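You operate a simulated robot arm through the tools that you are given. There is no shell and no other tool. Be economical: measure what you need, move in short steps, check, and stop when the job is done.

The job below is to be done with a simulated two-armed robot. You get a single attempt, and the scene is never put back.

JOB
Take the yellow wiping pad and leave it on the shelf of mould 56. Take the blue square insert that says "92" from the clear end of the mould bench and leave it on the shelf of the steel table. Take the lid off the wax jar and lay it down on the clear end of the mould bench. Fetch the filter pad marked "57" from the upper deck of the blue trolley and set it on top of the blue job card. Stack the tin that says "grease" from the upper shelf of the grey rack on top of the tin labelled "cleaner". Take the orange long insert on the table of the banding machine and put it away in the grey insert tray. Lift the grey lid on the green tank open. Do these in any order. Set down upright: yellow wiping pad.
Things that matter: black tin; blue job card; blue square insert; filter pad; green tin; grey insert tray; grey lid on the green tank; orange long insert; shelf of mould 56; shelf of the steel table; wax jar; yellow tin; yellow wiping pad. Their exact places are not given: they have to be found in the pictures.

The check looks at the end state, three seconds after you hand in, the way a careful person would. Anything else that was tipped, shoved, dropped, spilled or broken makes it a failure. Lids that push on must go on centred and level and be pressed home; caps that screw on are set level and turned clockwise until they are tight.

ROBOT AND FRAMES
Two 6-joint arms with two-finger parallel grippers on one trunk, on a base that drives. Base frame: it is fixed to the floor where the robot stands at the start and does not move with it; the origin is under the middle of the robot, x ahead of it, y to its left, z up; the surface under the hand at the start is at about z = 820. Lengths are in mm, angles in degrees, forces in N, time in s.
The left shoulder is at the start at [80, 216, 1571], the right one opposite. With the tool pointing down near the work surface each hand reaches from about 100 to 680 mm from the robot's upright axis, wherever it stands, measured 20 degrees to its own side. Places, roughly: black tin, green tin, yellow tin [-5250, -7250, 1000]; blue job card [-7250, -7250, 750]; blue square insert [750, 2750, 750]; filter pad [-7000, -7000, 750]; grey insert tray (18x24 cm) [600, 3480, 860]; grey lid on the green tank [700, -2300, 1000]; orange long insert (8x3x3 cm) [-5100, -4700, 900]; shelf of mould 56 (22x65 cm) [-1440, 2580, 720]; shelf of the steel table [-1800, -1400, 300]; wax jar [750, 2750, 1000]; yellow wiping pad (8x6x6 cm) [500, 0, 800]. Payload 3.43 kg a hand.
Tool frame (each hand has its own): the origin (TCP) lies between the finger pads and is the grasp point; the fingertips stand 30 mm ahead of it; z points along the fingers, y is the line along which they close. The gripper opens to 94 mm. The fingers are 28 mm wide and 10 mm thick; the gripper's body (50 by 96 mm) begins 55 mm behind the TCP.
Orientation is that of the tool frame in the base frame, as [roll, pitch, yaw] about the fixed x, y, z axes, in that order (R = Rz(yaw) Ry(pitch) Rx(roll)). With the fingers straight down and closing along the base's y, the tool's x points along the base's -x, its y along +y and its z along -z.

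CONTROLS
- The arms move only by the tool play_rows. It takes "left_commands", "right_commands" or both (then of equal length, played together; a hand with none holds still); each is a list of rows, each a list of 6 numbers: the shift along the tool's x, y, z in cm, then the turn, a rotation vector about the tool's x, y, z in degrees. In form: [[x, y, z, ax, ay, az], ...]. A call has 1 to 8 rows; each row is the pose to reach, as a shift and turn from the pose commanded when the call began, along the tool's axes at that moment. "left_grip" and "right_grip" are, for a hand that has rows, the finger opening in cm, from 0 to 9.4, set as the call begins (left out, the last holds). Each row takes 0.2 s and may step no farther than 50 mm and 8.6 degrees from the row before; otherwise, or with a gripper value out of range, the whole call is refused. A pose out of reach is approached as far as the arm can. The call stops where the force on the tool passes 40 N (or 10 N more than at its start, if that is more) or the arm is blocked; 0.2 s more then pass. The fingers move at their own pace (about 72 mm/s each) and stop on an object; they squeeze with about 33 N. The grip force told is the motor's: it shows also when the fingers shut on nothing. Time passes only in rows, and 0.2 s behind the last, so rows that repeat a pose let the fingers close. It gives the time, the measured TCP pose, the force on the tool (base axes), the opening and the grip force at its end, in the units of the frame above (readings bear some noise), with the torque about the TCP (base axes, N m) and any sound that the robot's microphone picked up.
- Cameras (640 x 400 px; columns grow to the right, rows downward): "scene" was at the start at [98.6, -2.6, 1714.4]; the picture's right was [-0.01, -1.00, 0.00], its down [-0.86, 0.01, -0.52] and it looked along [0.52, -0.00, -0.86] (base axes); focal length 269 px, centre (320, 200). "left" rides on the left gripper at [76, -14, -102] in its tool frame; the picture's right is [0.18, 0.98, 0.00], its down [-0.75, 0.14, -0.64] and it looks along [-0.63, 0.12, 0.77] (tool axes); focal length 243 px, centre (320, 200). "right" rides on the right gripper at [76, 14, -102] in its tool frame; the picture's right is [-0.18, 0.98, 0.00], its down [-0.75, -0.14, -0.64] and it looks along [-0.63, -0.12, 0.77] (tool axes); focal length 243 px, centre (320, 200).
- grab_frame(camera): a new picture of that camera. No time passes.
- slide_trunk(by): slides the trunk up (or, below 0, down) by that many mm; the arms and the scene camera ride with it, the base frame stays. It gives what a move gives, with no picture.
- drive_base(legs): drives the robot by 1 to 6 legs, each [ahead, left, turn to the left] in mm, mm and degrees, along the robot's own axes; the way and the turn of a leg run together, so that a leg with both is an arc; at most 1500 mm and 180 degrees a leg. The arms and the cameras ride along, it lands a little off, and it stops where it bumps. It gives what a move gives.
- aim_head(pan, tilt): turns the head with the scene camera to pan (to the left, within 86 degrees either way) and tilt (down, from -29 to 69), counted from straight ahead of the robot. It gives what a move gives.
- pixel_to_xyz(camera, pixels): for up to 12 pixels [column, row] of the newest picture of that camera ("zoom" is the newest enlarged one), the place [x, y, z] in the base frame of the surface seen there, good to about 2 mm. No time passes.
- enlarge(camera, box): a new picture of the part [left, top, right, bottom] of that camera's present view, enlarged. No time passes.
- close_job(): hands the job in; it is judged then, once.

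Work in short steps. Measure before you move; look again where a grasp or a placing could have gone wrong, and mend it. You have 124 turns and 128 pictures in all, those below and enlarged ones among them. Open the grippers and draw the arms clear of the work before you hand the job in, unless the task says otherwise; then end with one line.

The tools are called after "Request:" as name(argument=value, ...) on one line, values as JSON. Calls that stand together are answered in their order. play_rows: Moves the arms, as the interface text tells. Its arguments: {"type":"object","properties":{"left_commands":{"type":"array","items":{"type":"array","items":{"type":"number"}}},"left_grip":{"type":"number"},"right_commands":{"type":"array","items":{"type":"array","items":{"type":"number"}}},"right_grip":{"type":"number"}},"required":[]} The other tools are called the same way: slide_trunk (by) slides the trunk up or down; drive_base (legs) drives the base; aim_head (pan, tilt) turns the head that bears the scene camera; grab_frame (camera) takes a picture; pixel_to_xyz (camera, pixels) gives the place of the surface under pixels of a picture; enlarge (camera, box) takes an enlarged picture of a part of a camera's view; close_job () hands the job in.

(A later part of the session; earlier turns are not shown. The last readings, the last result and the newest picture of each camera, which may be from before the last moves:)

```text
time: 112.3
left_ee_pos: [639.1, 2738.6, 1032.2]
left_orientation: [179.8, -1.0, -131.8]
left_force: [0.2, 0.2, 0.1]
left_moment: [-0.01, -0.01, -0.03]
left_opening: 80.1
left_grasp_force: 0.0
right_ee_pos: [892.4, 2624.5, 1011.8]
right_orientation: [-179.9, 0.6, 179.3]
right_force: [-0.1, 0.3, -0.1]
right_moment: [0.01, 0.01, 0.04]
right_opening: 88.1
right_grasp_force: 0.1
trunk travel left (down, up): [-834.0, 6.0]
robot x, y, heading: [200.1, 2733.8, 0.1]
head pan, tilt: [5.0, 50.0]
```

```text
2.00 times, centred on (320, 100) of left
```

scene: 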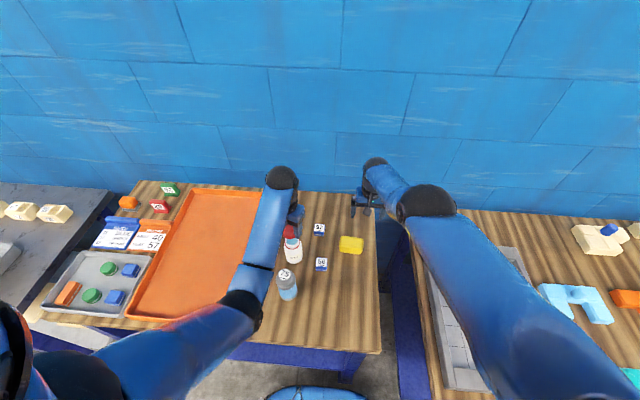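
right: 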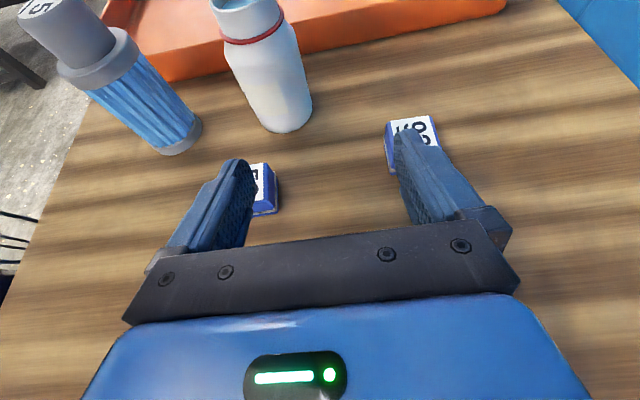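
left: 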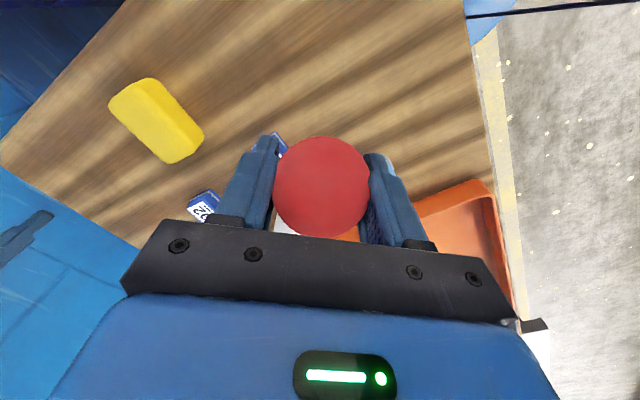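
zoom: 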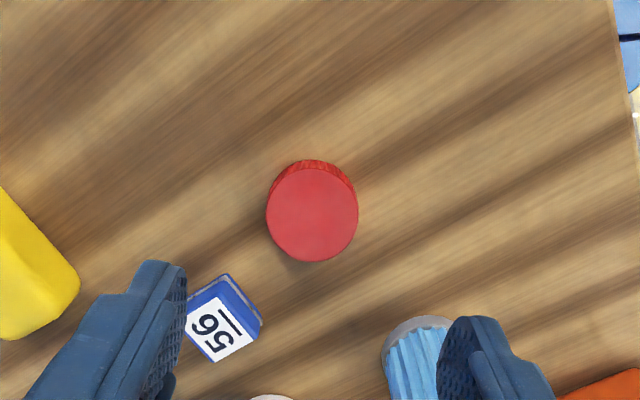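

The lid lies flat. Next the left hand moves clear to the left, while the right hand tilts 30° forward (useful later for the shelf) and moves above insert 92.

Request:
play_rows(left_commands=[[-4.18, 2.38, 0, 0, 0, 8], [-8.36, 4.76, 0, 0, 0, 16], [-12.5, 7.13, 0, 0, 0, 24], [-16.7, 9.5, 0, 0, 0, 32], [-20.9, 11.9, 0, 0, 0, 40], [-25, 14.2, 0, 0, 0, 48]], right_commands=[[0.5, 0, 0.5, 0, -5, 0], [1, 3, 1, 0, -10, 0], [1.5, 6.5, 2, 0, -15, 0], [2, 10, 3, 0, -20, 0], [2.5, 13.5, 4, 0, -25, 0], [2.5, 16.4, 4, 0, -30, 0]], right_grip=7.5)

Request:
grab_frame(camera="right")

Request:
grab_frame(camera="scene")

```text
time: 113.7
left_ee_pos: [700.2, 3023.3, 1029.0]
left_orientation: [-179.3, -0.7, -179.8]
left_force: [0.4, 0.2, -0.5]
left_moment: [0.01, -0.01, 0.0]
left_opening: 79.8
left_grasp_force: 0.1
right_ee_pos: [883.8, 2800.0, 960.3]
right_orientation: [-179.7, 30.5, 179.5]
right_force: [-0.1, -0.1, -0.3]
right_moment: [-0.03, -0.03, 0.02]
right_opening: 75.1
right_grasp_force: 0.1
right hand out of reach, approached as far as the arm can: row 1, 2, 3, 4, 5, 6
trunk travel left (down, up): [-834.0, 6.0]
robot x, y, heading: [199.6, 2732.7, -0.0]
head pan, tilt: [5.0, 50.0]
```

```text
75 pictures are left
```

right: 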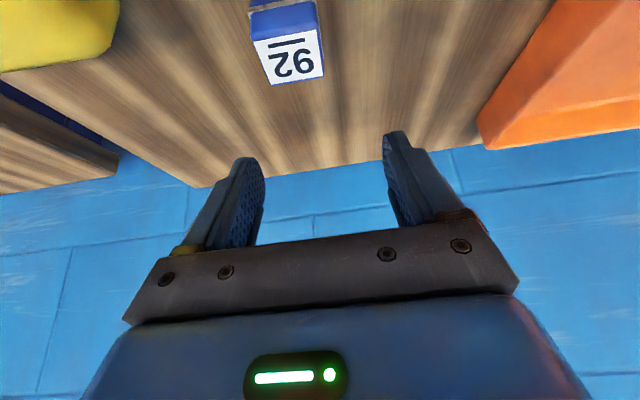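

```text
74 pictures are left
```

scene: 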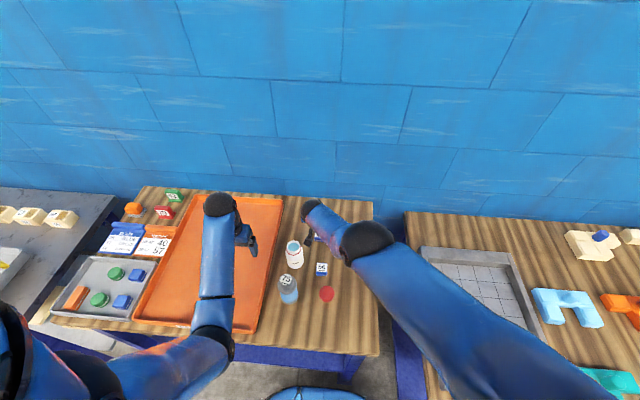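

Request:
pixel_to_xyz(camera="right", pixels=[[290, 58], [257, 45], [315, 35], [322, 72], [270, 80], [285, 15]])

```text
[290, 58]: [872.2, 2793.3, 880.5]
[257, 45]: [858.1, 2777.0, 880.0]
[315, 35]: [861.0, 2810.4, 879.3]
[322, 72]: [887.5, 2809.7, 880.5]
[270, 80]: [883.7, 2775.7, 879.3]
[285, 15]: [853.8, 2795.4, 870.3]
```

Insert centre ≈ (873, 2792), top 880. Descend to TCP (863, 2792, 884) so the tips straddle it.

Request:
play_rows(right_commands=[[1.9, -0.3, 1.8, 0, 0, 0], [3.8, -0.6, 3.6, 0, 0, 0], [5.6, -0.8, 5.4, 0, 0, 0]])

Request:
grab_frame(camera="right")

```text
time: 114.5
left_ee_pos: [700.8, 3021.6, 1028.2]
left_orientation: [-179.4, -0.6, -179.7]
left_force: [0.3, 0.5, 0.0]
left_moment: [-0.01, 0.03, -0.01]
left_opening: 79.9
left_grasp_force: 0.1
right_ee_pos: [848.9, 2786.7, 905.4]
right_orientation: [-179.7, 30.7, 179.5]
right_force: [0.3, -1.0, -0.1]
right_moment: [0.02, 0.02, -0.03]
right_opening: 74.9
right_grasp_force: 0.1
right hand out of reach, approached as far as the arm can: row 1, 2, 3
trunk travel left (down, up): [-834.0, 6.0]
robot x, y, heading: [201.6, 2734.1, 0.1]
head pan, tilt: [5.0, 50.0]
```

```text
73 pictures are left
```

right: 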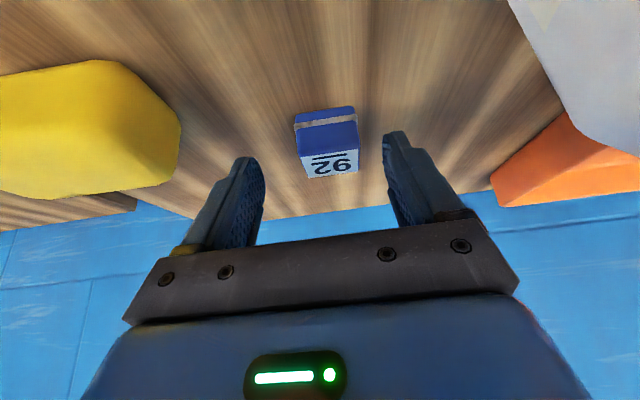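

Reach falls short; lower the trunk 21 mm (bringing z to 884), then move 14 mm forward and 5 mm left.

Request:
slide_trunk(by=-21)

Request:
play_rows(right_commands=[[-0.6, 0.3, 0.35, 0, 0, 0], [-1.2, 0.5, 0.7, 0, 0, 0]])

Request:
grab_frame(camera="right")

```text
time: 115.2
left_ee_pos: [699.9, 3021.0, 1008.2]
left_orientation: [-179.4, -0.6, -179.8]
left_force: [-0.1, -0.4, -0.4]
left_moment: [-0.01, 0.0, 0.02]
left_opening: 79.9
left_grasp_force: 0.1
right_ee_pos: [849.3, 2785.8, 885.4]
right_orientation: [-179.8, 30.6, 179.4]
right_force: [-0.8, 0.5, 0.1]
right_moment: [0.02, 0.01, 0.03]
right_opening: 74.9
right_grasp_force: 0.1
trunk travel left (down, up): [-813.0, 27.0]
robot x, y, heading: [201.1, 2734.6, -0.1]
head pan, tilt: [5.0, 50.0]
```

```text
time: 115.8
left_ee_pos: [699.7, 3021.9, 1006.8]
left_orientation: [-179.4, -0.6, -179.8]
left_force: [-0.1, -0.4, 0.8]
left_moment: [-0.02, 0.05, -0.04]
left_opening: 79.8
left_grasp_force: 0.0
right_ee_pos: [852.0, 2789.2, 888.5]
right_orientation: [-179.7, 30.6, 179.4]
right_force: [0.0, 0.5, -0.1]
right_moment: [0.0, 0.02, 0.0]
right_opening: 74.9
right_grasp_force: 0.1
right hand out of reach, approached as far as the arm can: row 1, 2
trunk travel left (down, up): [-813.0, 27.0]
robot x, y, heading: [199.8, 2733.7, -0.2]
head pan, tilt: [5.0, 50.0]
```

```text
72 pictures are left
```

right: 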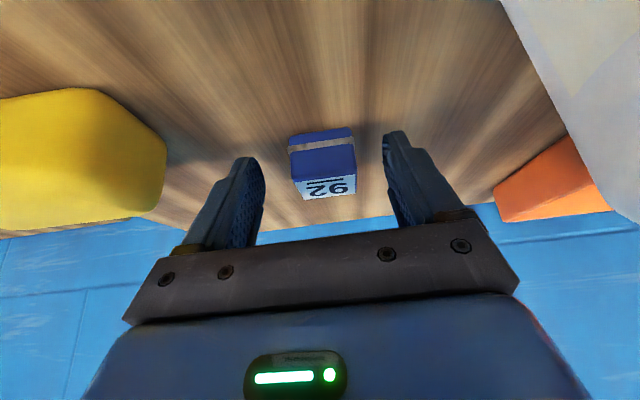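

Drive the base 14 mm ahead to close the gap, and lower the trunk 4 mm.

Request:
drive_base(legs=[[14, 0, 0]])

Request:
slide_trunk(by=-4)

Request:
grab_frame(camera="right")

```text
time: 116.7
left_ee_pos: [710.2, 3021.0, 1009.8]
left_orientation: [-179.4, -0.5, -179.8]
left_force: [-0.1, 0.2, -0.2]
left_moment: [0.0, -0.02, 0.01]
left_opening: 80.1
left_grasp_force: 0.0
right_ee_pos: [861.0, 2789.0, 889.7]
right_orientation: [-179.7, 30.7, 179.3]
right_force: [0.1, 0.8, -0.4]
right_moment: [-0.01, 0.0, 0.0]
right_opening: 75.3
right_grasp_force: 0.0
trunk travel left (down, up): [-813.0, 27.0]
robot x, y, heading: [211.5, 2729.7, 0.1]
head pan, tilt: [5.0, 50.0]
stopped in leg 1: the robot was blocked; the commanded pose is now the measured one
```

```text
time: 117.2
left_ee_pos: [711.0, 3021.3, 1006.2]
left_orientation: [-179.4, -0.5, -179.8]
left_force: [-0.4, -0.6, 0.2]
left_moment: [-0.01, 0.01, -0.01]
left_opening: 80.1
left_grasp_force: 0.0
right_ee_pos: [862.2, 2789.8, 885.3]
right_orientation: [-179.7, 30.7, 179.4]
right_force: [0.4, 0.5, 0.9]
right_moment: [-0.02, 0.01, -0.02]
right_opening: 75.0
right_grasp_force: 0.0
trunk travel left (down, up): [-809.0, 31.0]
robot x, y, heading: [212.6, 2733.9, -0.1]
head pan, tilt: [5.0, 50.0]
```

```text
71 pictures are left
```

right: 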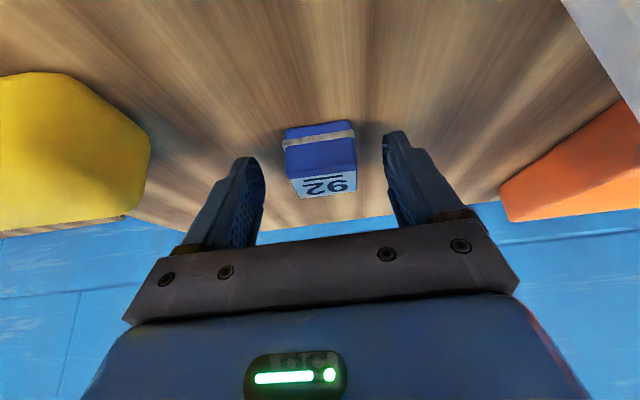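

TCP is at (862, 2790, 885), as wanted (the base just touched, so no further ahead). Close and lift.

Request:
play_rows(right_commands=[[0, 0, 0, 0, 0, 0], [0, 0, 0, 0, 0, 0], [0, 0, 0, 0, 0, 0]], right_grip=1.5)

Request:
slide_trunk(by=31)

Request:
grab_frame(camera="right")

```text
time: 118.0
left_ee_pos: [712.4, 3021.5, 1005.1]
left_orientation: [-179.4, -0.6, -179.9]
left_force: [-0.7, -0.2, 0.5]
left_moment: [0.02, 0.01, -0.03]
left_opening: 80.1
left_grasp_force: 0.1
right_ee_pos: [863.3, 2789.1, 884.1]
right_orientation: [-179.8, 30.6, 179.3]
right_force: [0.8, -0.1, -0.4]
right_moment: [0.03, 0.01, -0.02]
right_opening: 41.2
right_grasp_force: 32.8
trunk travel left (down, up): [-809.0, 31.0]
robot x, y, heading: [211.5, 2732.6, -0.0]
head pan, tilt: [5.0, 50.0]
```

```text
time: 118.8
left_ee_pos: [712.1, 3021.3, 1035.0]
left_orientation: [-179.4, -0.7, -179.8]
left_force: [0.3, 0.6, 0.7]
left_moment: [0.03, -0.01, 0.0]
left_opening: 79.8
left_grasp_force: 0.1
right_ee_pos: [862.4, 2788.9, 915.2]
right_orientation: [-179.7, 30.5, 179.3]
right_force: [0.3, -0.7, -1.0]
right_moment: [0.02, 0.0, -0.01]
right_opening: 41.3
right_grasp_force: 32.9
trunk travel left (down, up): [-840.0, 0.0]
robot x, y, heading: [209.2, 2734.1, -0.1]
head pan, tilt: [5.0, 50.0]
```

```text
70 pictures are left
```

right: 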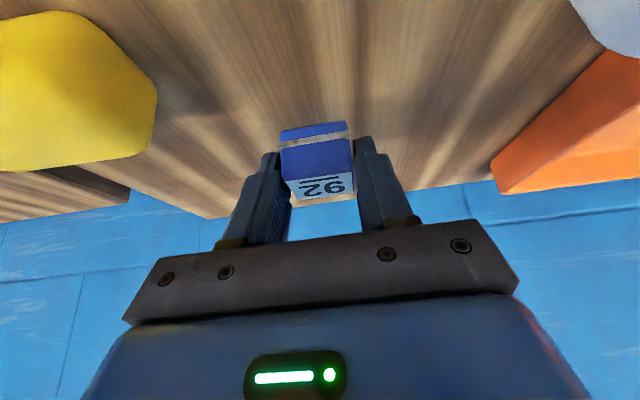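

Insert 92 is held. Raise it back and up, clear of insert 56, then check the pose.

Request:
play_rows(right_commands=[[-1.2, 0, -2.5, 0, 0, 0], [-1.5, 0, -5.5, 0, 0, 0], [0, 0, -8.5, 0, 0, 0], [1.1, 0, -10.5, 0, 0, 0]])

```text
time: 119.8
left_ee_pos: [712.1, 3022.6, 1035.7]
left_orientation: [-179.4, -0.4, -179.8]
left_force: [-1.3, -0.8, -0.2]
left_moment: [0.01, 0.01, -0.02]
left_opening: 80.0
left_grasp_force: 0.1
right_ee_pos: [799.8, 2789.7, 1002.3]
right_orientation: [-179.8, 30.6, 179.4]
right_force: [-0.2, 0.1, 0.0]
right_moment: [0.0, 0.01, 0.03]
right_opening: 41.0
right_grasp_force: 33.3
trunk travel left (down, up): [-840.0, 0.0]
robot x, y, heading: [211.4, 2733.6, -0.0]
head pan, tilt: [5.0, 50.0]
```

Back off and strafe right along the aisle to y ≈ −1400, then turn to face the steel table.

Request:
drive_base(legs=[[-560, 0, 0], [0, -1380, 0], [0, -1380, 0], [0, -1380, 0], [0, 0, 180]])

Request:
aim_head(pan=0, tilt=28)

Request:
grab_frame(camera="scene")

```text
time: 149.9
left_ee_pos: [-826.6, -1737.3, 1035.4]
left_orientation: [-179.5, -0.6, 6.2]
left_force: [0.0, 0.0, 0.1]
left_moment: [-0.04, 0.01, 0.01]
left_opening: 79.9
left_grasp_force: 0.1
right_ee_pos: [-938.2, -1517.8, 1000.7]
right_orientation: [-179.7, 30.6, 5.3]
right_force: [0.0, 0.1, -0.7]
right_moment: [-0.04, 0.0, -0.02]
right_opening: 38.3
right_grasp_force: 33.0
trunk travel left (down, up): [-840.0, 0.0]
robot x, y, heading: [-359.8, -1398.4, -174.0]
head pan, tilt: [5.0, 50.0]
```

```text
time: 150.8
left_ee_pos: [-826.6, -1737.4, 1034.6]
left_orientation: [-179.4, -0.6, 6.3]
left_force: [1.3, 0.6, 0.6]
left_moment: [-0.02, -0.02, 0.01]
left_opening: 80.1
left_grasp_force: 0.2
right_ee_pos: [-938.8, -1518.1, 999.6]
right_orientation: [-179.7, 30.7, 5.5]
right_force: [0.5, -0.1, -1.1]
right_moment: [-0.01, -0.01, -0.01]
right_opening: 38.3
right_grasp_force: 33.1
trunk travel left (down, up): [-840.0, 0.0]
robot x, y, heading: [-361.0, -1398.6, -173.7]
head pan, tilt: [0.0, 28.0]
```

```text
69 pictures are left
```

scene: 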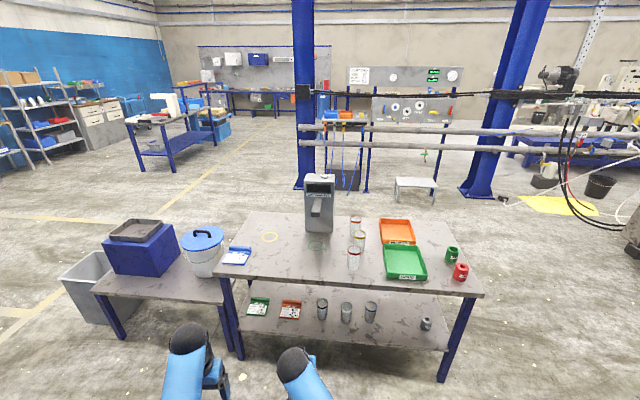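

The steel table with its lower shelf is ahead. Zoom and measure the table's edge and the shelf's free area.

Request:
enlarge(camera="scene", box=[210, 260, 490, 390])

Request:
pixel_to_xyz(camera="scene", pixels=[[350, 290], [240, 276], [480, 295], [300, 325], [300, 342], [350, 347], [398, 320], [398, 345], [446, 348], [370, 305], [425, 318], [345, 220]])

Request:
enlarge(camera="right", box=[220, 80, 420, 240])

```text
2.29 times, centred on (350, 325) of scene
```

zoom: 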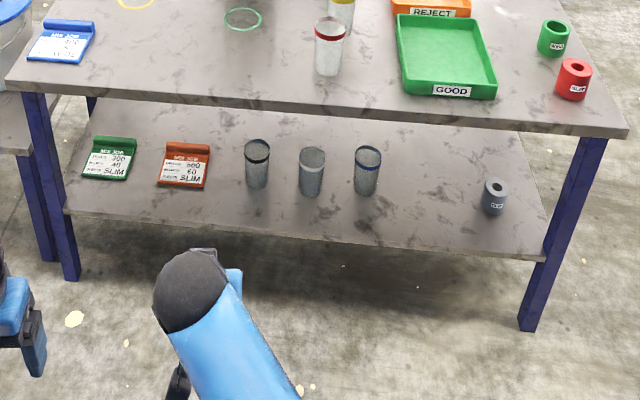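

```text
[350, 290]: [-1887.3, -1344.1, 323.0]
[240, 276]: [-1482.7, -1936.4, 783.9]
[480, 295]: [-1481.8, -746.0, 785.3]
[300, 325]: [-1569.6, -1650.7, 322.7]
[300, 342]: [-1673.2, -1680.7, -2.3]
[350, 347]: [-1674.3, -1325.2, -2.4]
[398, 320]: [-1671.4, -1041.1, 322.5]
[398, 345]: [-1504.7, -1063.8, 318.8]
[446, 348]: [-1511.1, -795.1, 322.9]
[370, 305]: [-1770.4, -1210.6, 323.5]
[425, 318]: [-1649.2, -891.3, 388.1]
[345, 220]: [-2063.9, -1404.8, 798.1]
```

```text
2.50 times, centred on (320, 160) of right
```

zoom: 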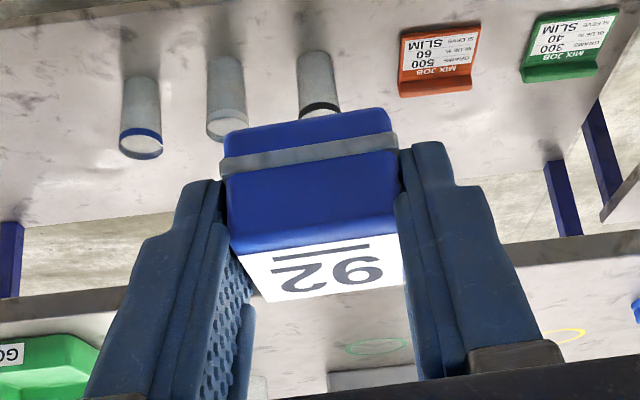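

Shelf z is 323 with its front edge at x ≈ −1500, under a top at z 785. I'll square up, retract the left arm, and lower the trunk 600 before moving in.

Request:
play_rows(left_commands=[[4.5, 0, 0.5, 0, 0, 0], [9, 0, 1, 0, 0, 0], [13.5, 0, 1.5, 0, 0, 0], [18, 0, 2, 0, 0, 0], [22, 0, 2.5, 0, 0, 0]])

Request:
drive_base(legs=[[0, 0, -6.2], [330, -394, 0]])

Request:
slide_trunk(by=-600)

Request:
grab_frame(camera="scene")

```text
time: 152.0
left_ee_pos: [-605.7, -1712.2, 1012.7]
left_orientation: [-179.5, -0.5, 6.3]
left_force: [0.4, 0.0, -0.3]
left_moment: [0.01, 0.02, 0.0]
left_opening: 80.1
left_grasp_force: 0.1
right_ee_pos: [-936.7, -1518.5, 1002.1]
right_orientation: [-179.7, 30.7, 5.4]
right_force: [-0.1, -0.6, -1.3]
right_moment: [0.01, 0.01, 0.0]
right_opening: 38.2
right_grasp_force: 32.7
trunk travel left (down, up): [-840.0, 0.0]
robot x, y, heading: [-359.8, -1399.6, -173.7]
head pan, tilt: [0.0, 28.0]
```

```text
time: 155.5
left_ee_pos: [-966.7, -1289.8, 1012.1]
left_orientation: [-179.4, -0.5, -0.2]
left_force: [-0.2, -0.6, 0.4]
left_moment: [0.0, 0.0, 0.02]
left_opening: 79.7
left_grasp_force: 0.0
right_ee_pos: [-1274.4, -1057.2, 1001.0]
right_orientation: [-179.7, 30.7, -1.0]
right_force: [-0.1, -0.3, 0.4]
right_moment: [-0.03, -0.01, 0.01]
right_opening: 37.4
right_grasp_force: 33.6
trunk travel left (down, up): [-840.0, 0.0]
robot x, y, heading: [-690.3, -1000.5, 179.3]
head pan, tilt: [0.0, 28.0]
```

```text
refused: -600 is not a number from -400 to 400
```

```text
66 pictures are left
```

scene: 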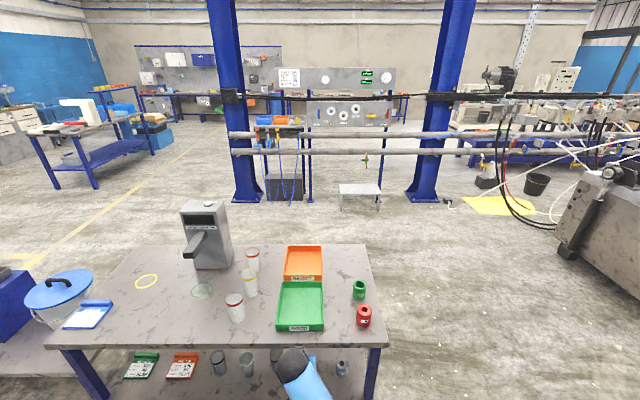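

Lower the trunk in two slides (max 400 each) and look under the table.

Request:
slide_trunk(by=-300)

Request:
slide_trunk(by=-290)

Request:
grab_frame(camera="right")

Request:
grab_frame(camera="scene")

```text
time: 158.5
left_ee_pos: [-967.4, -1287.3, 712.4]
left_orientation: [-179.3, -0.6, -0.2]
left_force: [0.5, -0.4, -0.2]
left_moment: [-0.01, 0.02, 0.04]
left_opening: 79.8
left_grasp_force: 0.1
right_ee_pos: [-1276.2, -1055.1, 699.8]
right_orientation: [-179.8, 30.6, -1.1]
right_force: [0.5, -0.2, -0.8]
right_moment: [0.01, -0.03, -0.02]
right_opening: 37.1
right_grasp_force: 33.2
trunk travel left (down, up): [-540.0, 300.0]
robot x, y, heading: [-682.6, -1000.2, 179.4]
head pan, tilt: [0.0, 28.0]
```

```text
time: 161.4
left_ee_pos: [-967.9, -1287.4, 422.4]
left_orientation: [-179.5, -0.6, -0.3]
left_force: [-0.2, 0.4, -0.6]
left_moment: [-0.04, 0.0, 0.04]
left_opening: 80.0
left_grasp_force: 0.0
right_ee_pos: [-1275.1, -1055.5, 410.6]
right_orientation: [-179.7, 30.6, -1.1]
right_force: [-0.3, 0.2, 0.1]
right_moment: [0.0, 0.03, -0.01]
right_opening: 37.6
right_grasp_force: 32.7
trunk travel left (down, up): [-250.0, 590.0]
robot x, y, heading: [-687.8, -1004.0, 179.7]
head pan, tilt: [0.0, 28.0]
```

```text
65 pictures are left
```

right: 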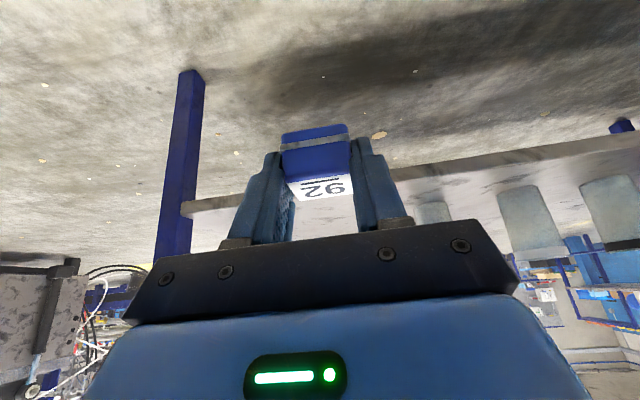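

```text
64 pictures are left
```

scene: 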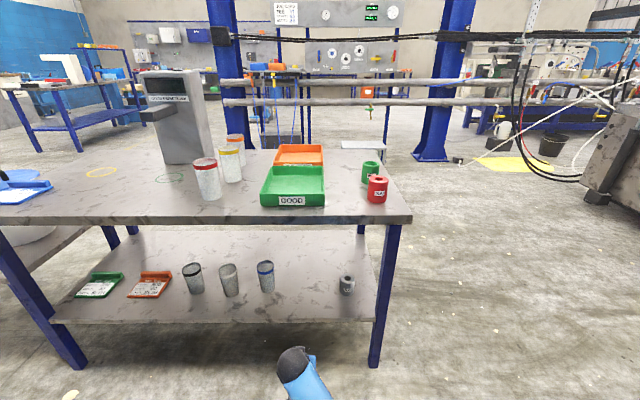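

The shelf is well visible now. Measure the free area near (305,300).

Request:
pixel_to_xyz(camera="scene", pixels=[[305, 300], [305, 314], [265, 292], [346, 292], [305, 280], [305, 222], [295, 350], [310, 378]])

```text
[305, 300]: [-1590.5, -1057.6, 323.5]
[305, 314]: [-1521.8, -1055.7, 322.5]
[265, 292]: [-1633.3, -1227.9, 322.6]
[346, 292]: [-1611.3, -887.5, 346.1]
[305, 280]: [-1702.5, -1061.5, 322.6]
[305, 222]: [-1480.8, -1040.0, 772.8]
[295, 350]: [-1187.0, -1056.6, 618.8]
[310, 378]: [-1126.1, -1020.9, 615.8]
```

All clear: wrist stays below the table top. Drive 287 mm ahead with the insert 50 mm above the shelf.

Request:
drive_base(legs=[[287, 0, 0]])

Request:
grab_frame(camera="right")

```text
time: 163.4
left_ee_pos: [-1252.5, -1287.1, 421.6]
left_orientation: [-179.4, -0.7, 0.0]
left_force: [0.3, 0.2, 0.5]
left_moment: [0.03, -0.02, 0.01]
left_opening: 79.9
left_grasp_force: 0.1
right_ee_pos: [-1560.1, -1055.1, 409.6]
right_orientation: [-179.7, 30.5, -0.9]
right_force: [-0.9, -0.3, -0.9]
right_moment: [0.01, -0.01, -0.02]
right_opening: 36.9
right_grasp_force: 32.9
trunk travel left (down, up): [-250.0, 590.0]
robot x, y, heading: [-970.9, -1002.2, 179.9]
head pan, tilt: [0.0, 28.0]
```

```text
63 pictures are left
```

right: 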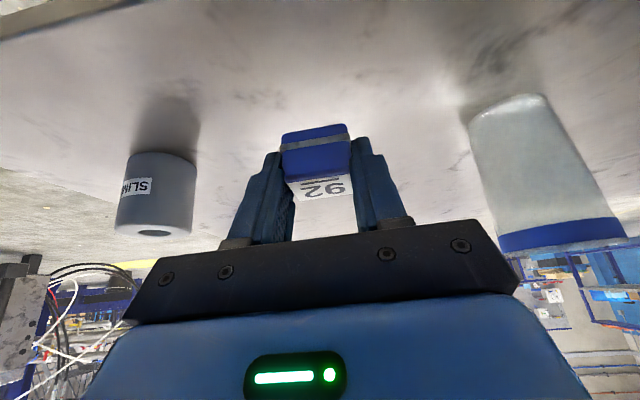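

Clear all round. Lower the trunk 46 mm, then creep down to contact.

Request:
slide_trunk(by=-46)

Request:
play_rows(right_commands=[[0.05, 0, 0.09, 0, 0, 0], [0.1, 0, 0.17, 0, 0, 0], [0.15, 0, 0.26, 0, 0, 0], [0.2, 0, 0.34, 0, 0, 0]])

```text
time: 164.3
left_ee_pos: [-1251.1, -1286.0, 377.4]
left_orientation: [-179.4, -0.6, -0.1]
left_force: [0.0, -0.1, -0.1]
left_moment: [0.0, 0.01, 0.03]
left_opening: 79.9
left_grasp_force: 0.0
right_ee_pos: [-1560.7, -1055.6, 364.2]
right_orientation: [-179.7, 30.6, -0.9]
right_force: [-0.1, 1.0, -0.3]
right_moment: [0.02, -0.02, -0.03]
right_opening: 37.2
right_grasp_force: 32.6
trunk travel left (down, up): [-204.0, 636.0]
robot x, y, heading: [-972.7, -1002.8, 179.6]
head pan, tilt: [0.0, 28.0]
```

```text
time: 165.3
left_ee_pos: [-1252.3, -1286.1, 375.3]
left_orientation: [-179.4, -0.7, 0.0]
left_force: [-0.1, 0.8, 0.4]
left_moment: [0.02, -0.02, 0.01]
left_opening: 80.2
left_grasp_force: 0.1
right_ee_pos: [-1561.0, -1056.6, 360.6]
right_orientation: [-179.7, 30.6, -0.9]
right_force: [-0.3, -0.4, -0.6]
right_moment: [-0.01, 0.0, 0.07]
right_opening: 37.2
right_grasp_force: 33.2
trunk travel left (down, up): [-204.0, 636.0]
robot x, y, heading: [-969.2, -1001.9, 179.8]
head pan, tilt: [0.0, 28.0]
```

Request:
play_rows(right_commands=[[0.05, 0, 0.09, 0, 0, 0], [0.1, 0, 0.17, 0, 0, 0], [0.15, 0, 0.26, 0, 0, 0]])

```text
time: 166.1
left_ee_pos: [-1253.1, -1286.6, 376.0]
left_orientation: [-179.4, -0.6, -0.1]
left_force: [-0.5, 0.5, 0.6]
left_moment: [0.0, 0.0, -0.04]
left_opening: 80.0
left_grasp_force: 0.0
right_ee_pos: [-1561.8, -1056.1, 359.4]
right_orientation: [-179.8, 30.8, -1.0]
right_force: [3.5, -0.6, 10.0]
right_moment: [-0.06, 0.07, 0.01]
right_opening: 36.9
right_grasp_force: 32.6
trunk travel left (down, up): [-204.0, 636.0]
robot x, y, heading: [-969.4, -1002.4, 179.8]
head pan, tilt: [0.0, 28.0]
```

Contact (10 N). Open, rise, and look.

Request:
play_rows(right_commands=[[0, 0, 0, 0, 0, 0], [0, 0, 0, 0, 0, 0], [-1, 0, -1.7, 0, 0, 0], [-2, 0, -3.4, 0, 0, 0], [-2.5, 0, -5.2, 0, 0, 0]], right_grip=6)

Request:
grab_frame(camera="right")

```text
time: 167.3
left_ee_pos: [-1253.0, -1287.5, 376.0]
left_orientation: [-179.4, -0.7, -0.1]
left_force: [-0.1, 0.2, -0.6]
left_moment: [-0.03, -0.01, -0.01]
left_opening: 79.9
left_grasp_force: 0.0
right_ee_pos: [-1555.3, -1054.8, 414.1]
right_orientation: [-179.7, 30.6, -0.9]
right_force: [1.7, 0.1, 0.5]
right_moment: [-0.04, -0.01, 0.03]
right_opening: 60.2
right_grasp_force: 0.0
trunk travel left (down, up): [-204.0, 636.0]
robot x, y, heading: [-970.8, -998.8, 179.7]
head pan, tilt: [0.0, 28.0]
```

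```text
62 pictures are left
```

right: 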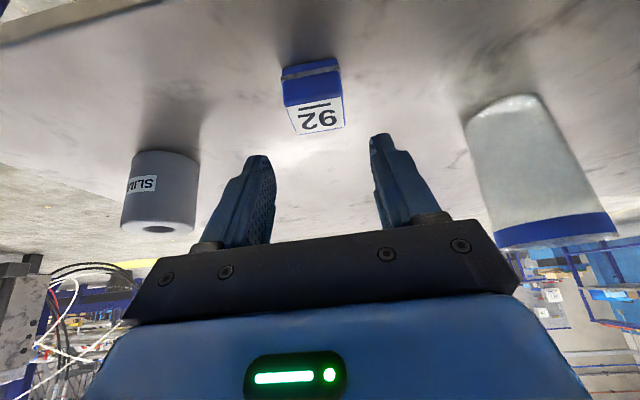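

Insert 92 is on the shelf. Back out, raise the trunk, and move left (−y) past the side bench toward open floor, then look ahead.

Request:
drive_base(legs=[[-350, 0, 0]])

Request:
slide_trunk(by=390)

Request:
slide_trunk(by=230)

Request:
drive_base(legs=[[0, 1200, 0], [0, 1200, 0]])

Request:
aim_head(pan=10, tilt=15)

Request:
grab_frame(camera="scene")

```text
time: 169.6
left_ee_pos: [-901.7, -1287.1, 376.6]
left_orientation: [-179.4, -0.6, -0.4]
left_force: [-0.1, 0.4, -0.3]
left_moment: [-0.02, 0.02, 0.04]
left_opening: 80.1
left_grasp_force: 0.0
right_ee_pos: [-1204.5, -1054.8, 414.7]
right_orientation: [-179.7, 30.6, -1.1]
right_force: [-0.1, 0.1, 0.2]
right_moment: [0.02, 0.0, -0.01]
right_opening: 60.1
right_grasp_force: 0.1
trunk travel left (down, up): [-204.0, 636.0]
robot x, y, heading: [-623.8, -1006.5, 179.4]
head pan, tilt: [0.0, 28.0]
```

```text
time: 173.3
left_ee_pos: [-901.9, -1287.2, 765.8]
left_orientation: [-179.4, -0.6, -0.4]
left_force: [-0.8, -0.4, -0.4]
left_moment: [-0.01, 0.04, 0.0]
left_opening: 80.0
left_grasp_force: 0.0
right_ee_pos: [-1204.5, -1054.5, 804.7]
right_orientation: [-179.7, 30.6, -1.2]
right_force: [-0.7, 0.3, 0.8]
right_moment: [0.01, 0.0, -0.02]
right_opening: 59.8
right_grasp_force: 0.1
trunk travel left (down, up): [-594.0, 246.0]
robot x, y, heading: [-618.9, -1003.9, 179.9]
head pan, tilt: [0.0, 28.0]
```

```text
time: 175.8
left_ee_pos: [-902.1, -1287.6, 996.1]
left_orientation: [-179.4, -0.6, -0.4]
left_force: [-0.3, -0.4, -0.7]
left_moment: [-0.05, 0.03, -0.01]
left_opening: 80.1
left_grasp_force: 0.0
right_ee_pos: [-1205.5, -1054.7, 1033.7]
right_orientation: [-179.8, 30.6, -1.2]
right_force: [1.0, -0.2, 0.5]
right_moment: [0.02, 0.02, 0.05]
right_opening: 60.1
right_grasp_force: 0.1
trunk travel left (down, up): [-824.0, 16.0]
robot x, y, heading: [-619.7, -1003.7, 179.5]
head pan, tilt: [0.0, 28.0]
```

```text
time: 187.6
left_ee_pos: [-918.6, -3706.0, 997.4]
left_orientation: [-179.4, -0.6, 0.6]
left_force: [0.5, -0.1, -0.8]
left_moment: [-0.01, 0.0, 0.0]
left_opening: 80.2
left_grasp_force: 0.1
right_ee_pos: [-1224.6, -3478.4, 1035.8]
right_orientation: [-179.8, 30.6, -0.2]
right_force: [0.3, -0.3, -0.3]
right_moment: [0.0, -0.01, -0.01]
right_opening: 60.0
right_grasp_force: 0.2
trunk travel left (down, up): [-824.0, 16.0]
robot x, y, heading: [-640.5, -3416.0, -179.8]
head pan, tilt: [0.0, 28.0]
```

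```text
time: 188.3
left_ee_pos: [-917.7, -3706.6, 996.2]
left_orientation: [-179.4, -0.6, 0.6]
left_force: [-0.3, 0.7, -0.4]
left_moment: [0.0, -0.02, 0.02]
left_opening: 80.2
left_grasp_force: 0.1
right_ee_pos: [-1225.7, -3478.1, 1035.2]
right_orientation: [-179.8, 30.5, -0.3]
right_force: [0.4, 1.0, 0.3]
right_moment: [0.04, -0.01, 0.0]
right_opening: 60.1
right_grasp_force: 0.0
trunk travel left (down, up): [-824.0, 16.0]
robot x, y, heading: [-640.1, -3417.2, -179.7]
head pan, tilt: [10.0, 15.0]
```

```text
61 pictures are left
```

scene: 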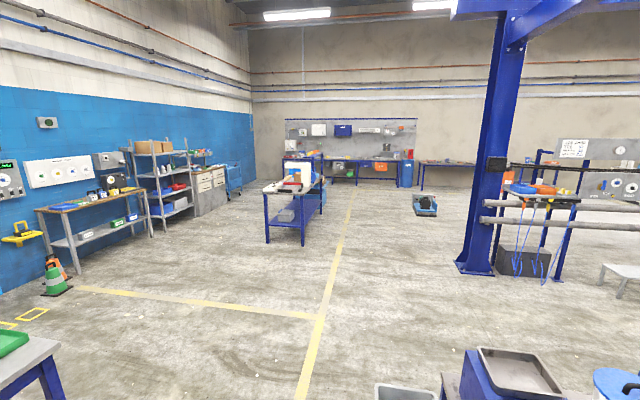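

The banding machine table is at (293,195), the grey rack at (165,180), the blue trolley at (233,178). Zoom on the table and measure.

Request:
enlarge(camera="scene", box=[250, 140, 340, 250])

Request:
pixel_to_xyz(camera="scene", pixels=[[266, 190], [303, 192], [302, 246], [268, 242], [293, 180], [300, 160], [320, 182], [165, 180], [233, 170], [195, 180]])

```text
3.64 times, centred on (295, 195) of scene
```

zoom: 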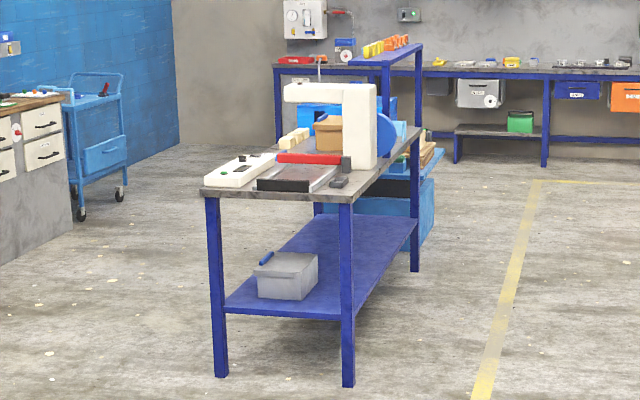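

```text
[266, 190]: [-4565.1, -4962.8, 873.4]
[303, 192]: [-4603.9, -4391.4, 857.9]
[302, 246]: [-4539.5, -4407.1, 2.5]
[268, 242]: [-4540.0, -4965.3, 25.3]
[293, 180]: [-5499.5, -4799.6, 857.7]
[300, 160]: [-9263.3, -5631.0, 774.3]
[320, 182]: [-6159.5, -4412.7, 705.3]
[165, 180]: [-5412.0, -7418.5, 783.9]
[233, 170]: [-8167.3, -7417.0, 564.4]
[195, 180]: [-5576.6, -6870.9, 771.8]
```

Open floor along the table's south side. Drive there and face it (+y).

Request:
drive_base(legs=[[1400, 800, 0], [1450, 800, 0], [1450, 600, 0], [0, 0, -90]])

Request:
aim_head(pan=0, tilt=35)

Request:
grab_frame(camera="scene")

```text
refused: leg 1 is longer than a leg can be; nothing moved
```

```text
time: 189.2
left_ee_pos: [-918.4, -3706.8, 995.5]
left_orientation: [-179.4, -0.7, 0.6]
left_force: [0.2, -0.1, 0.5]
left_moment: [0.03, 0.02, 0.0]
left_opening: 79.7
left_grasp_force: 0.0
right_ee_pos: [-1224.3, -3478.5, 1034.6]
right_orientation: [-179.7, 30.6, -0.2]
right_force: [0.4, -0.5, -0.7]
right_moment: [0.02, 0.02, -0.01]
right_opening: 59.9
right_grasp_force: 0.1
trunk travel left (down, up): [-824.0, 16.0]
robot x, y, heading: [-636.0, -3416.1, -179.6]
head pan, tilt: [0.0, 35.0]
```

```text
59 pictures are left
```

scene: 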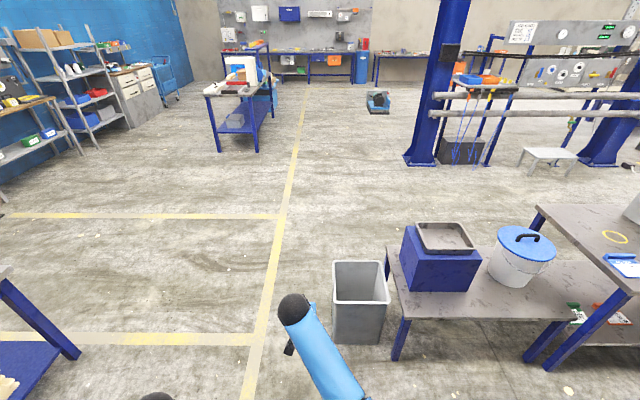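

A bin is ahead-right and a table ahead-left; measure both before driving.

Request:
pixel_to_xyz(camera="scene", pixels=[[335, 335], [333, 265], [80, 352], [5, 278], [205, 95], [400, 350], [275, 230]])

```text
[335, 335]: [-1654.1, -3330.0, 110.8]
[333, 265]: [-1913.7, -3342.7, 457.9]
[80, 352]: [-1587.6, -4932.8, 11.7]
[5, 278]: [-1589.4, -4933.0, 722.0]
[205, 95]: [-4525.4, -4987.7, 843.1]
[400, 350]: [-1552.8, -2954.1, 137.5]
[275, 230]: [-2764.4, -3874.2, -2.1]
```

Pass midway between them, then curve to the table's south side.

Request:
drive_base(legs=[[300, 680, 0], [1450, 0, 0], [1150, 850, 0], [750, 800, 0], [600, 0, 0], [0, 0, -90]])

Request:
grab_frame(camera="scene")

```text
time: 218.5
left_ee_pos: [-5128.8, -5470.1, 996.5]
left_orientation: [-179.4, -0.6, -89.6]
left_force: [0.3, 0.3, 0.3]
left_moment: [-0.04, -0.01, -0.01]
left_opening: 80.1
left_grasp_force: 0.0
right_ee_pos: [-4900.7, -5164.5, 1034.3]
right_orientation: [-179.7, 30.5, -90.4]
right_force: [0.2, 1.3, 0.5]
right_moment: [0.01, 0.01, -0.03]
right_opening: 60.2
right_grasp_force: 0.1
trunk travel left (down, up): [-824.0, 16.0]
robot x, y, heading: [-4837.8, -5751.8, 90.3]
head pan, tilt: [0.0, 35.0]
```

```text
58 pictures are left
```

scene: 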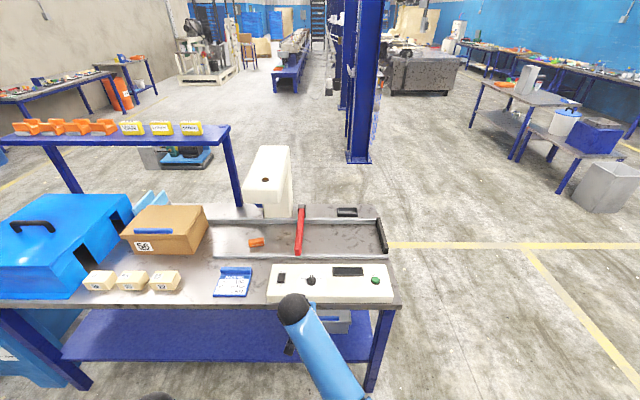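

The orange insert lies at (256,242) on the metal bed. Zoom and measure.

Request:
enlarge(camera="scene", box=[200, 200, 328, 300])

Request:
pixel_to_xyz(camera="zoom", pixels=[[245, 160], [278, 157], [275, 170], [247, 173], [260, 158], [300, 180], [380, 220], [455, 150], [470, 120], [260, 250], [150, 300], [300, 60]])

```text
4.00 times, centred on (264, 250) of scene
```

zoom: 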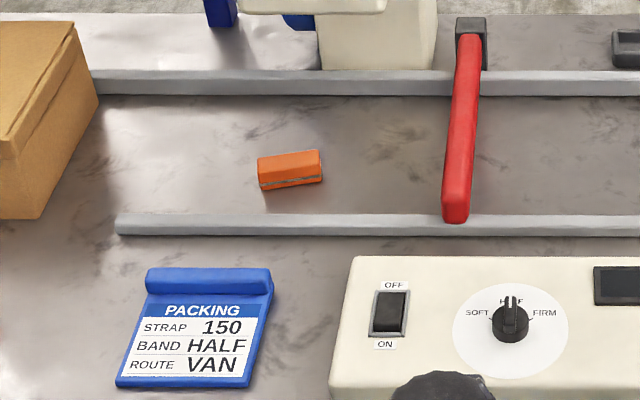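

```text
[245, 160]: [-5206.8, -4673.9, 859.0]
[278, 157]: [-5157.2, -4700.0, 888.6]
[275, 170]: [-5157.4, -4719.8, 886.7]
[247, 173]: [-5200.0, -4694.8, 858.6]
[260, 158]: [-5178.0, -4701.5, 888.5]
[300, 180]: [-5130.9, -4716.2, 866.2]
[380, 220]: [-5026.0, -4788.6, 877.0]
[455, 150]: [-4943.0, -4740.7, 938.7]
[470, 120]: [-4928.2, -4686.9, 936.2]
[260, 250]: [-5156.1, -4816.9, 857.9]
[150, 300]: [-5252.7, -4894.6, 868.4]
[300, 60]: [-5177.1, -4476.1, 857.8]
```

Insert centre ≈ (−5143, −4708), top 888, turned about 12°. I'll use the left hand, turning its wrist 102° counter-clockwise so it closes across the 30 mm width, and straighten/retract the right.

Request:
play_rows(left_commands=[[0, 0, 0, 0, 0, -8.5], [0, 0, 0, 0, 0, -17], [0, 0, 0, 0, 0, -25.5], [0, 0, 0, 0, 0, -34], [0, 0, 0, 0, 0, -42.5], [0, 0, 0, 0, 0, -51]], right_commands=[[2.9, 0, -1.7, 0, 5, 0], [5.8, 0, -3.4, 0, 10, 0], [8.7, 0, -5.1, 0, 15, 0], [11.6, 0, -6.8, 0, 20, 0], [14.5, 0, -8.5, 0, 25, 0], [17.2, 0, -10.1, 0, 30.6, 0]], left_grip=7)

Request:
play_rows(left_commands=[[0, 0, 0, 0, 0, -8.5], [0, 0, 0, 0, 0, -17], [0, 0, 0, 0, 0, -25.5], [0, 0, 0, 0, 0, -34], [0, 0, 0, 0, 0, -42.5], [0, 0, 0, 0, 0, -51]])

Request:
drive_base(legs=[[480, 105, 0]])

Request:
aim_head(pan=15, tilt=50)

Request:
grab_frame(camera="scene")

```text
time: 219.9
left_ee_pos: [-5129.6, -5471.4, 995.2]
left_orientation: [179.9, -0.8, -38.4]
left_force: [-0.6, -0.3, -0.3]
left_moment: [0.02, 0.01, 0.0]
left_opening: 69.7
left_grasp_force: 0.1
right_ee_pos: [-4904.5, -5366.0, 1032.8]
right_orientation: [-179.8, -0.1, -90.5]
right_force: [-0.1, -0.1, -0.8]
right_moment: [0.01, 0.0, -0.01]
right_opening: 59.9
right_grasp_force: 0.0
trunk travel left (down, up): [-824.0, 16.0]
robot x, y, heading: [-4838.5, -5748.9, 90.1]
head pan, tilt: [0.0, 35.0]
```

```text
time: 221.3
left_ee_pos: [-5127.5, -5470.9, 997.6]
left_orientation: [179.4, -0.5, 12.5]
left_force: [0.1, -0.1, -0.4]
left_moment: [-0.02, 0.0, -0.02]
left_opening: 69.8
left_grasp_force: 0.0
right_ee_pos: [-4904.3, -5365.9, 1032.5]
right_orientation: [-179.8, -0.1, -90.6]
right_force: [0.3, 0.5, 0.1]
right_moment: [0.01, 0.01, -0.02]
right_opening: 59.9
right_grasp_force: 0.0
trunk travel left (down, up): [-824.0, 16.0]
robot x, y, heading: [-4840.0, -5748.9, 89.9]
head pan, tilt: [0.0, 35.0]
```

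```text
time: 224.3
left_ee_pos: [-5234.9, -4988.6, 996.8]
left_orientation: [179.5, -0.4, 12.8]
left_force: [0.5, -0.4, 0.0]
left_moment: [0.01, -0.01, 0.02]
left_opening: 70.0
left_grasp_force: 0.1
right_ee_pos: [-5011.4, -4880.6, 1034.8]
right_orientation: [-179.8, 0.1, -90.1]
right_force: [0.0, -0.6, 0.2]
right_moment: [0.01, 0.0, 0.0]
right_opening: 60.1
right_grasp_force: 0.0
trunk travel left (down, up): [-824.0, 16.0]
robot x, y, heading: [-4944.6, -5263.7, 90.9]
head pan, tilt: [0.0, 35.0]
```

```text
time: 225.0
left_ee_pos: [-5235.6, -4985.6, 996.0]
left_orientation: [179.4, -0.5, 12.9]
left_force: [0.2, -0.5, 0.2]
left_moment: [-0.04, 0.0, 0.05]
left_opening: 70.0
left_grasp_force: 0.2
right_ee_pos: [-5012.1, -4878.9, 1032.6]
right_orientation: [-179.9, -0.1, -90.0]
right_force: [-0.2, -0.2, -0.1]
right_moment: [-0.01, 0.01, -0.03]
right_opening: 59.9
right_grasp_force: 0.1
trunk travel left (down, up): [-824.0, 16.0]
robot x, y, heading: [-4942.1, -5260.1, 91.0]
head pan, tilt: [15.0, 50.0]
```

```text
56 pictures are left
```

scene: 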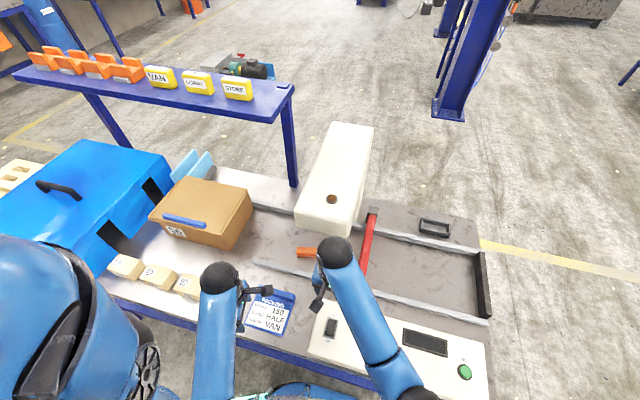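

Measure the insert and the white machine head near it.

Request:
enlarge(camera="scene", box=[280, 225, 344, 275])

Request:
pixel_to_xyz(camera="scene", pixels=[[340, 140], [305, 205], [345, 212], [320, 228], [335, 198], [370, 235], [200, 210], [225, 235], [298, 249], [314, 248], [300, 257], [313, 256]])

```text
8.00 times, centred on (312, 250) of scene
```

zoom: 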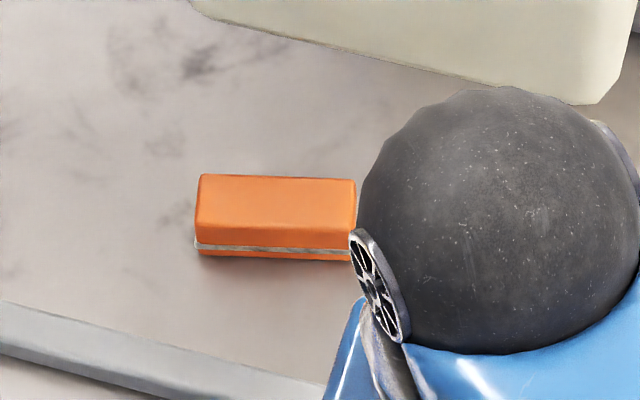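

```text
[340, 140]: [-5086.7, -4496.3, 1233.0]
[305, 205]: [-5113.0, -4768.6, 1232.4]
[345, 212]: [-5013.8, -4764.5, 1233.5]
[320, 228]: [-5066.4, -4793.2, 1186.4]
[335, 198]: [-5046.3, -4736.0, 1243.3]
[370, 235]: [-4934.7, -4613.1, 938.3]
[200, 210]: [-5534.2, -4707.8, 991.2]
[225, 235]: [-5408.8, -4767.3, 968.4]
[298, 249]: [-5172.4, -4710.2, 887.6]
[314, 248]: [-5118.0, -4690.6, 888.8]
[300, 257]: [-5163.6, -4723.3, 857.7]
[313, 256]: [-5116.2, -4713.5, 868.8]
```

The C-frame arm (x > −5113) overhangs just beside the insert, so I'll grip the insert's left half at x ≈ −5167, entering low (tips at z 900).

Request:
play_rows(left_commands=[[0, 0, 3.3, 0, 0, 0], [0, 0, 6.6, 0, 0, 0], [2.05, -4.34, 6.6, 0, 0, 0], [4.1, -8.68, 6.6, 0, 0, 0], [6.15, -13, 6.6, 0, 0, 0], [8.2, -17.3, 6.6, 0, 0, 0], [10.2, -21.7, 6.6, 0, 0, 0], [12.3, -26, 6.6, 0, 0, 0]])

Request:
grab_frame(camera="left")

Request:
grab_frame(camera="scene")

```text
time: 226.8
left_ee_pos: [-5172.3, -4701.9, 929.7]
left_orientation: [179.1, -0.4, 13.0]
left_force: [0.2, -0.5, -0.1]
left_moment: [0.0, -0.05, 0.02]
left_opening: 69.9
left_grasp_force: 0.1
right_ee_pos: [-5012.4, -4878.0, 1032.5]
right_orientation: [-179.8, -0.1, -90.1]
right_force: [-0.5, -0.1, -0.2]
right_moment: [0.01, 0.02, 0.01]
right_opening: 60.1
right_grasp_force: 0.1
trunk travel left (down, up): [-824.0, 16.0]
robot x, y, heading: [-4947.8, -5261.8, 90.8]
head pan, tilt: [15.0, 50.0]
```

```text
54 pictures are left
```

left: 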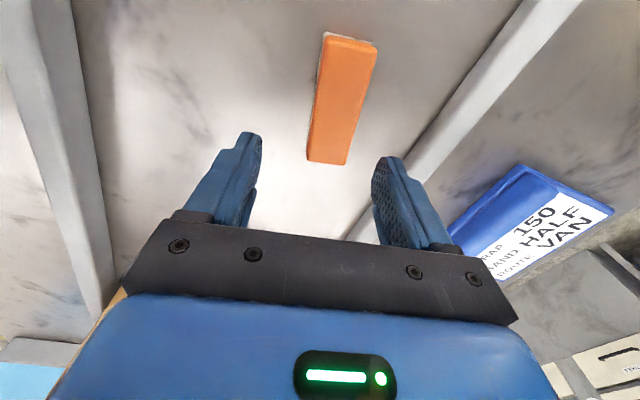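

```text
53 pictures are left
```

scene: 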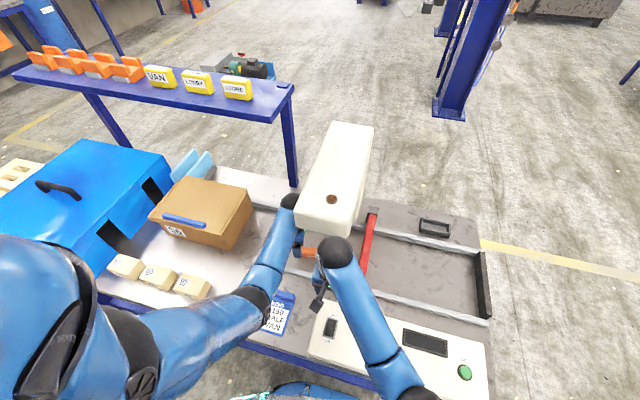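

Measure the insert's ends in the wrist view.

Request:
pixel_to_xyz(camera="left", pixels=[[311, 155], [342, 158], [327, 42], [374, 48], [340, 100]])

```text
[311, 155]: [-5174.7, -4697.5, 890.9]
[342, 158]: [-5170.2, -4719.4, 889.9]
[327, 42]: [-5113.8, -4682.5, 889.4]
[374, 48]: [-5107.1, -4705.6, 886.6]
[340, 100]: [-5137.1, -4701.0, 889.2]
```

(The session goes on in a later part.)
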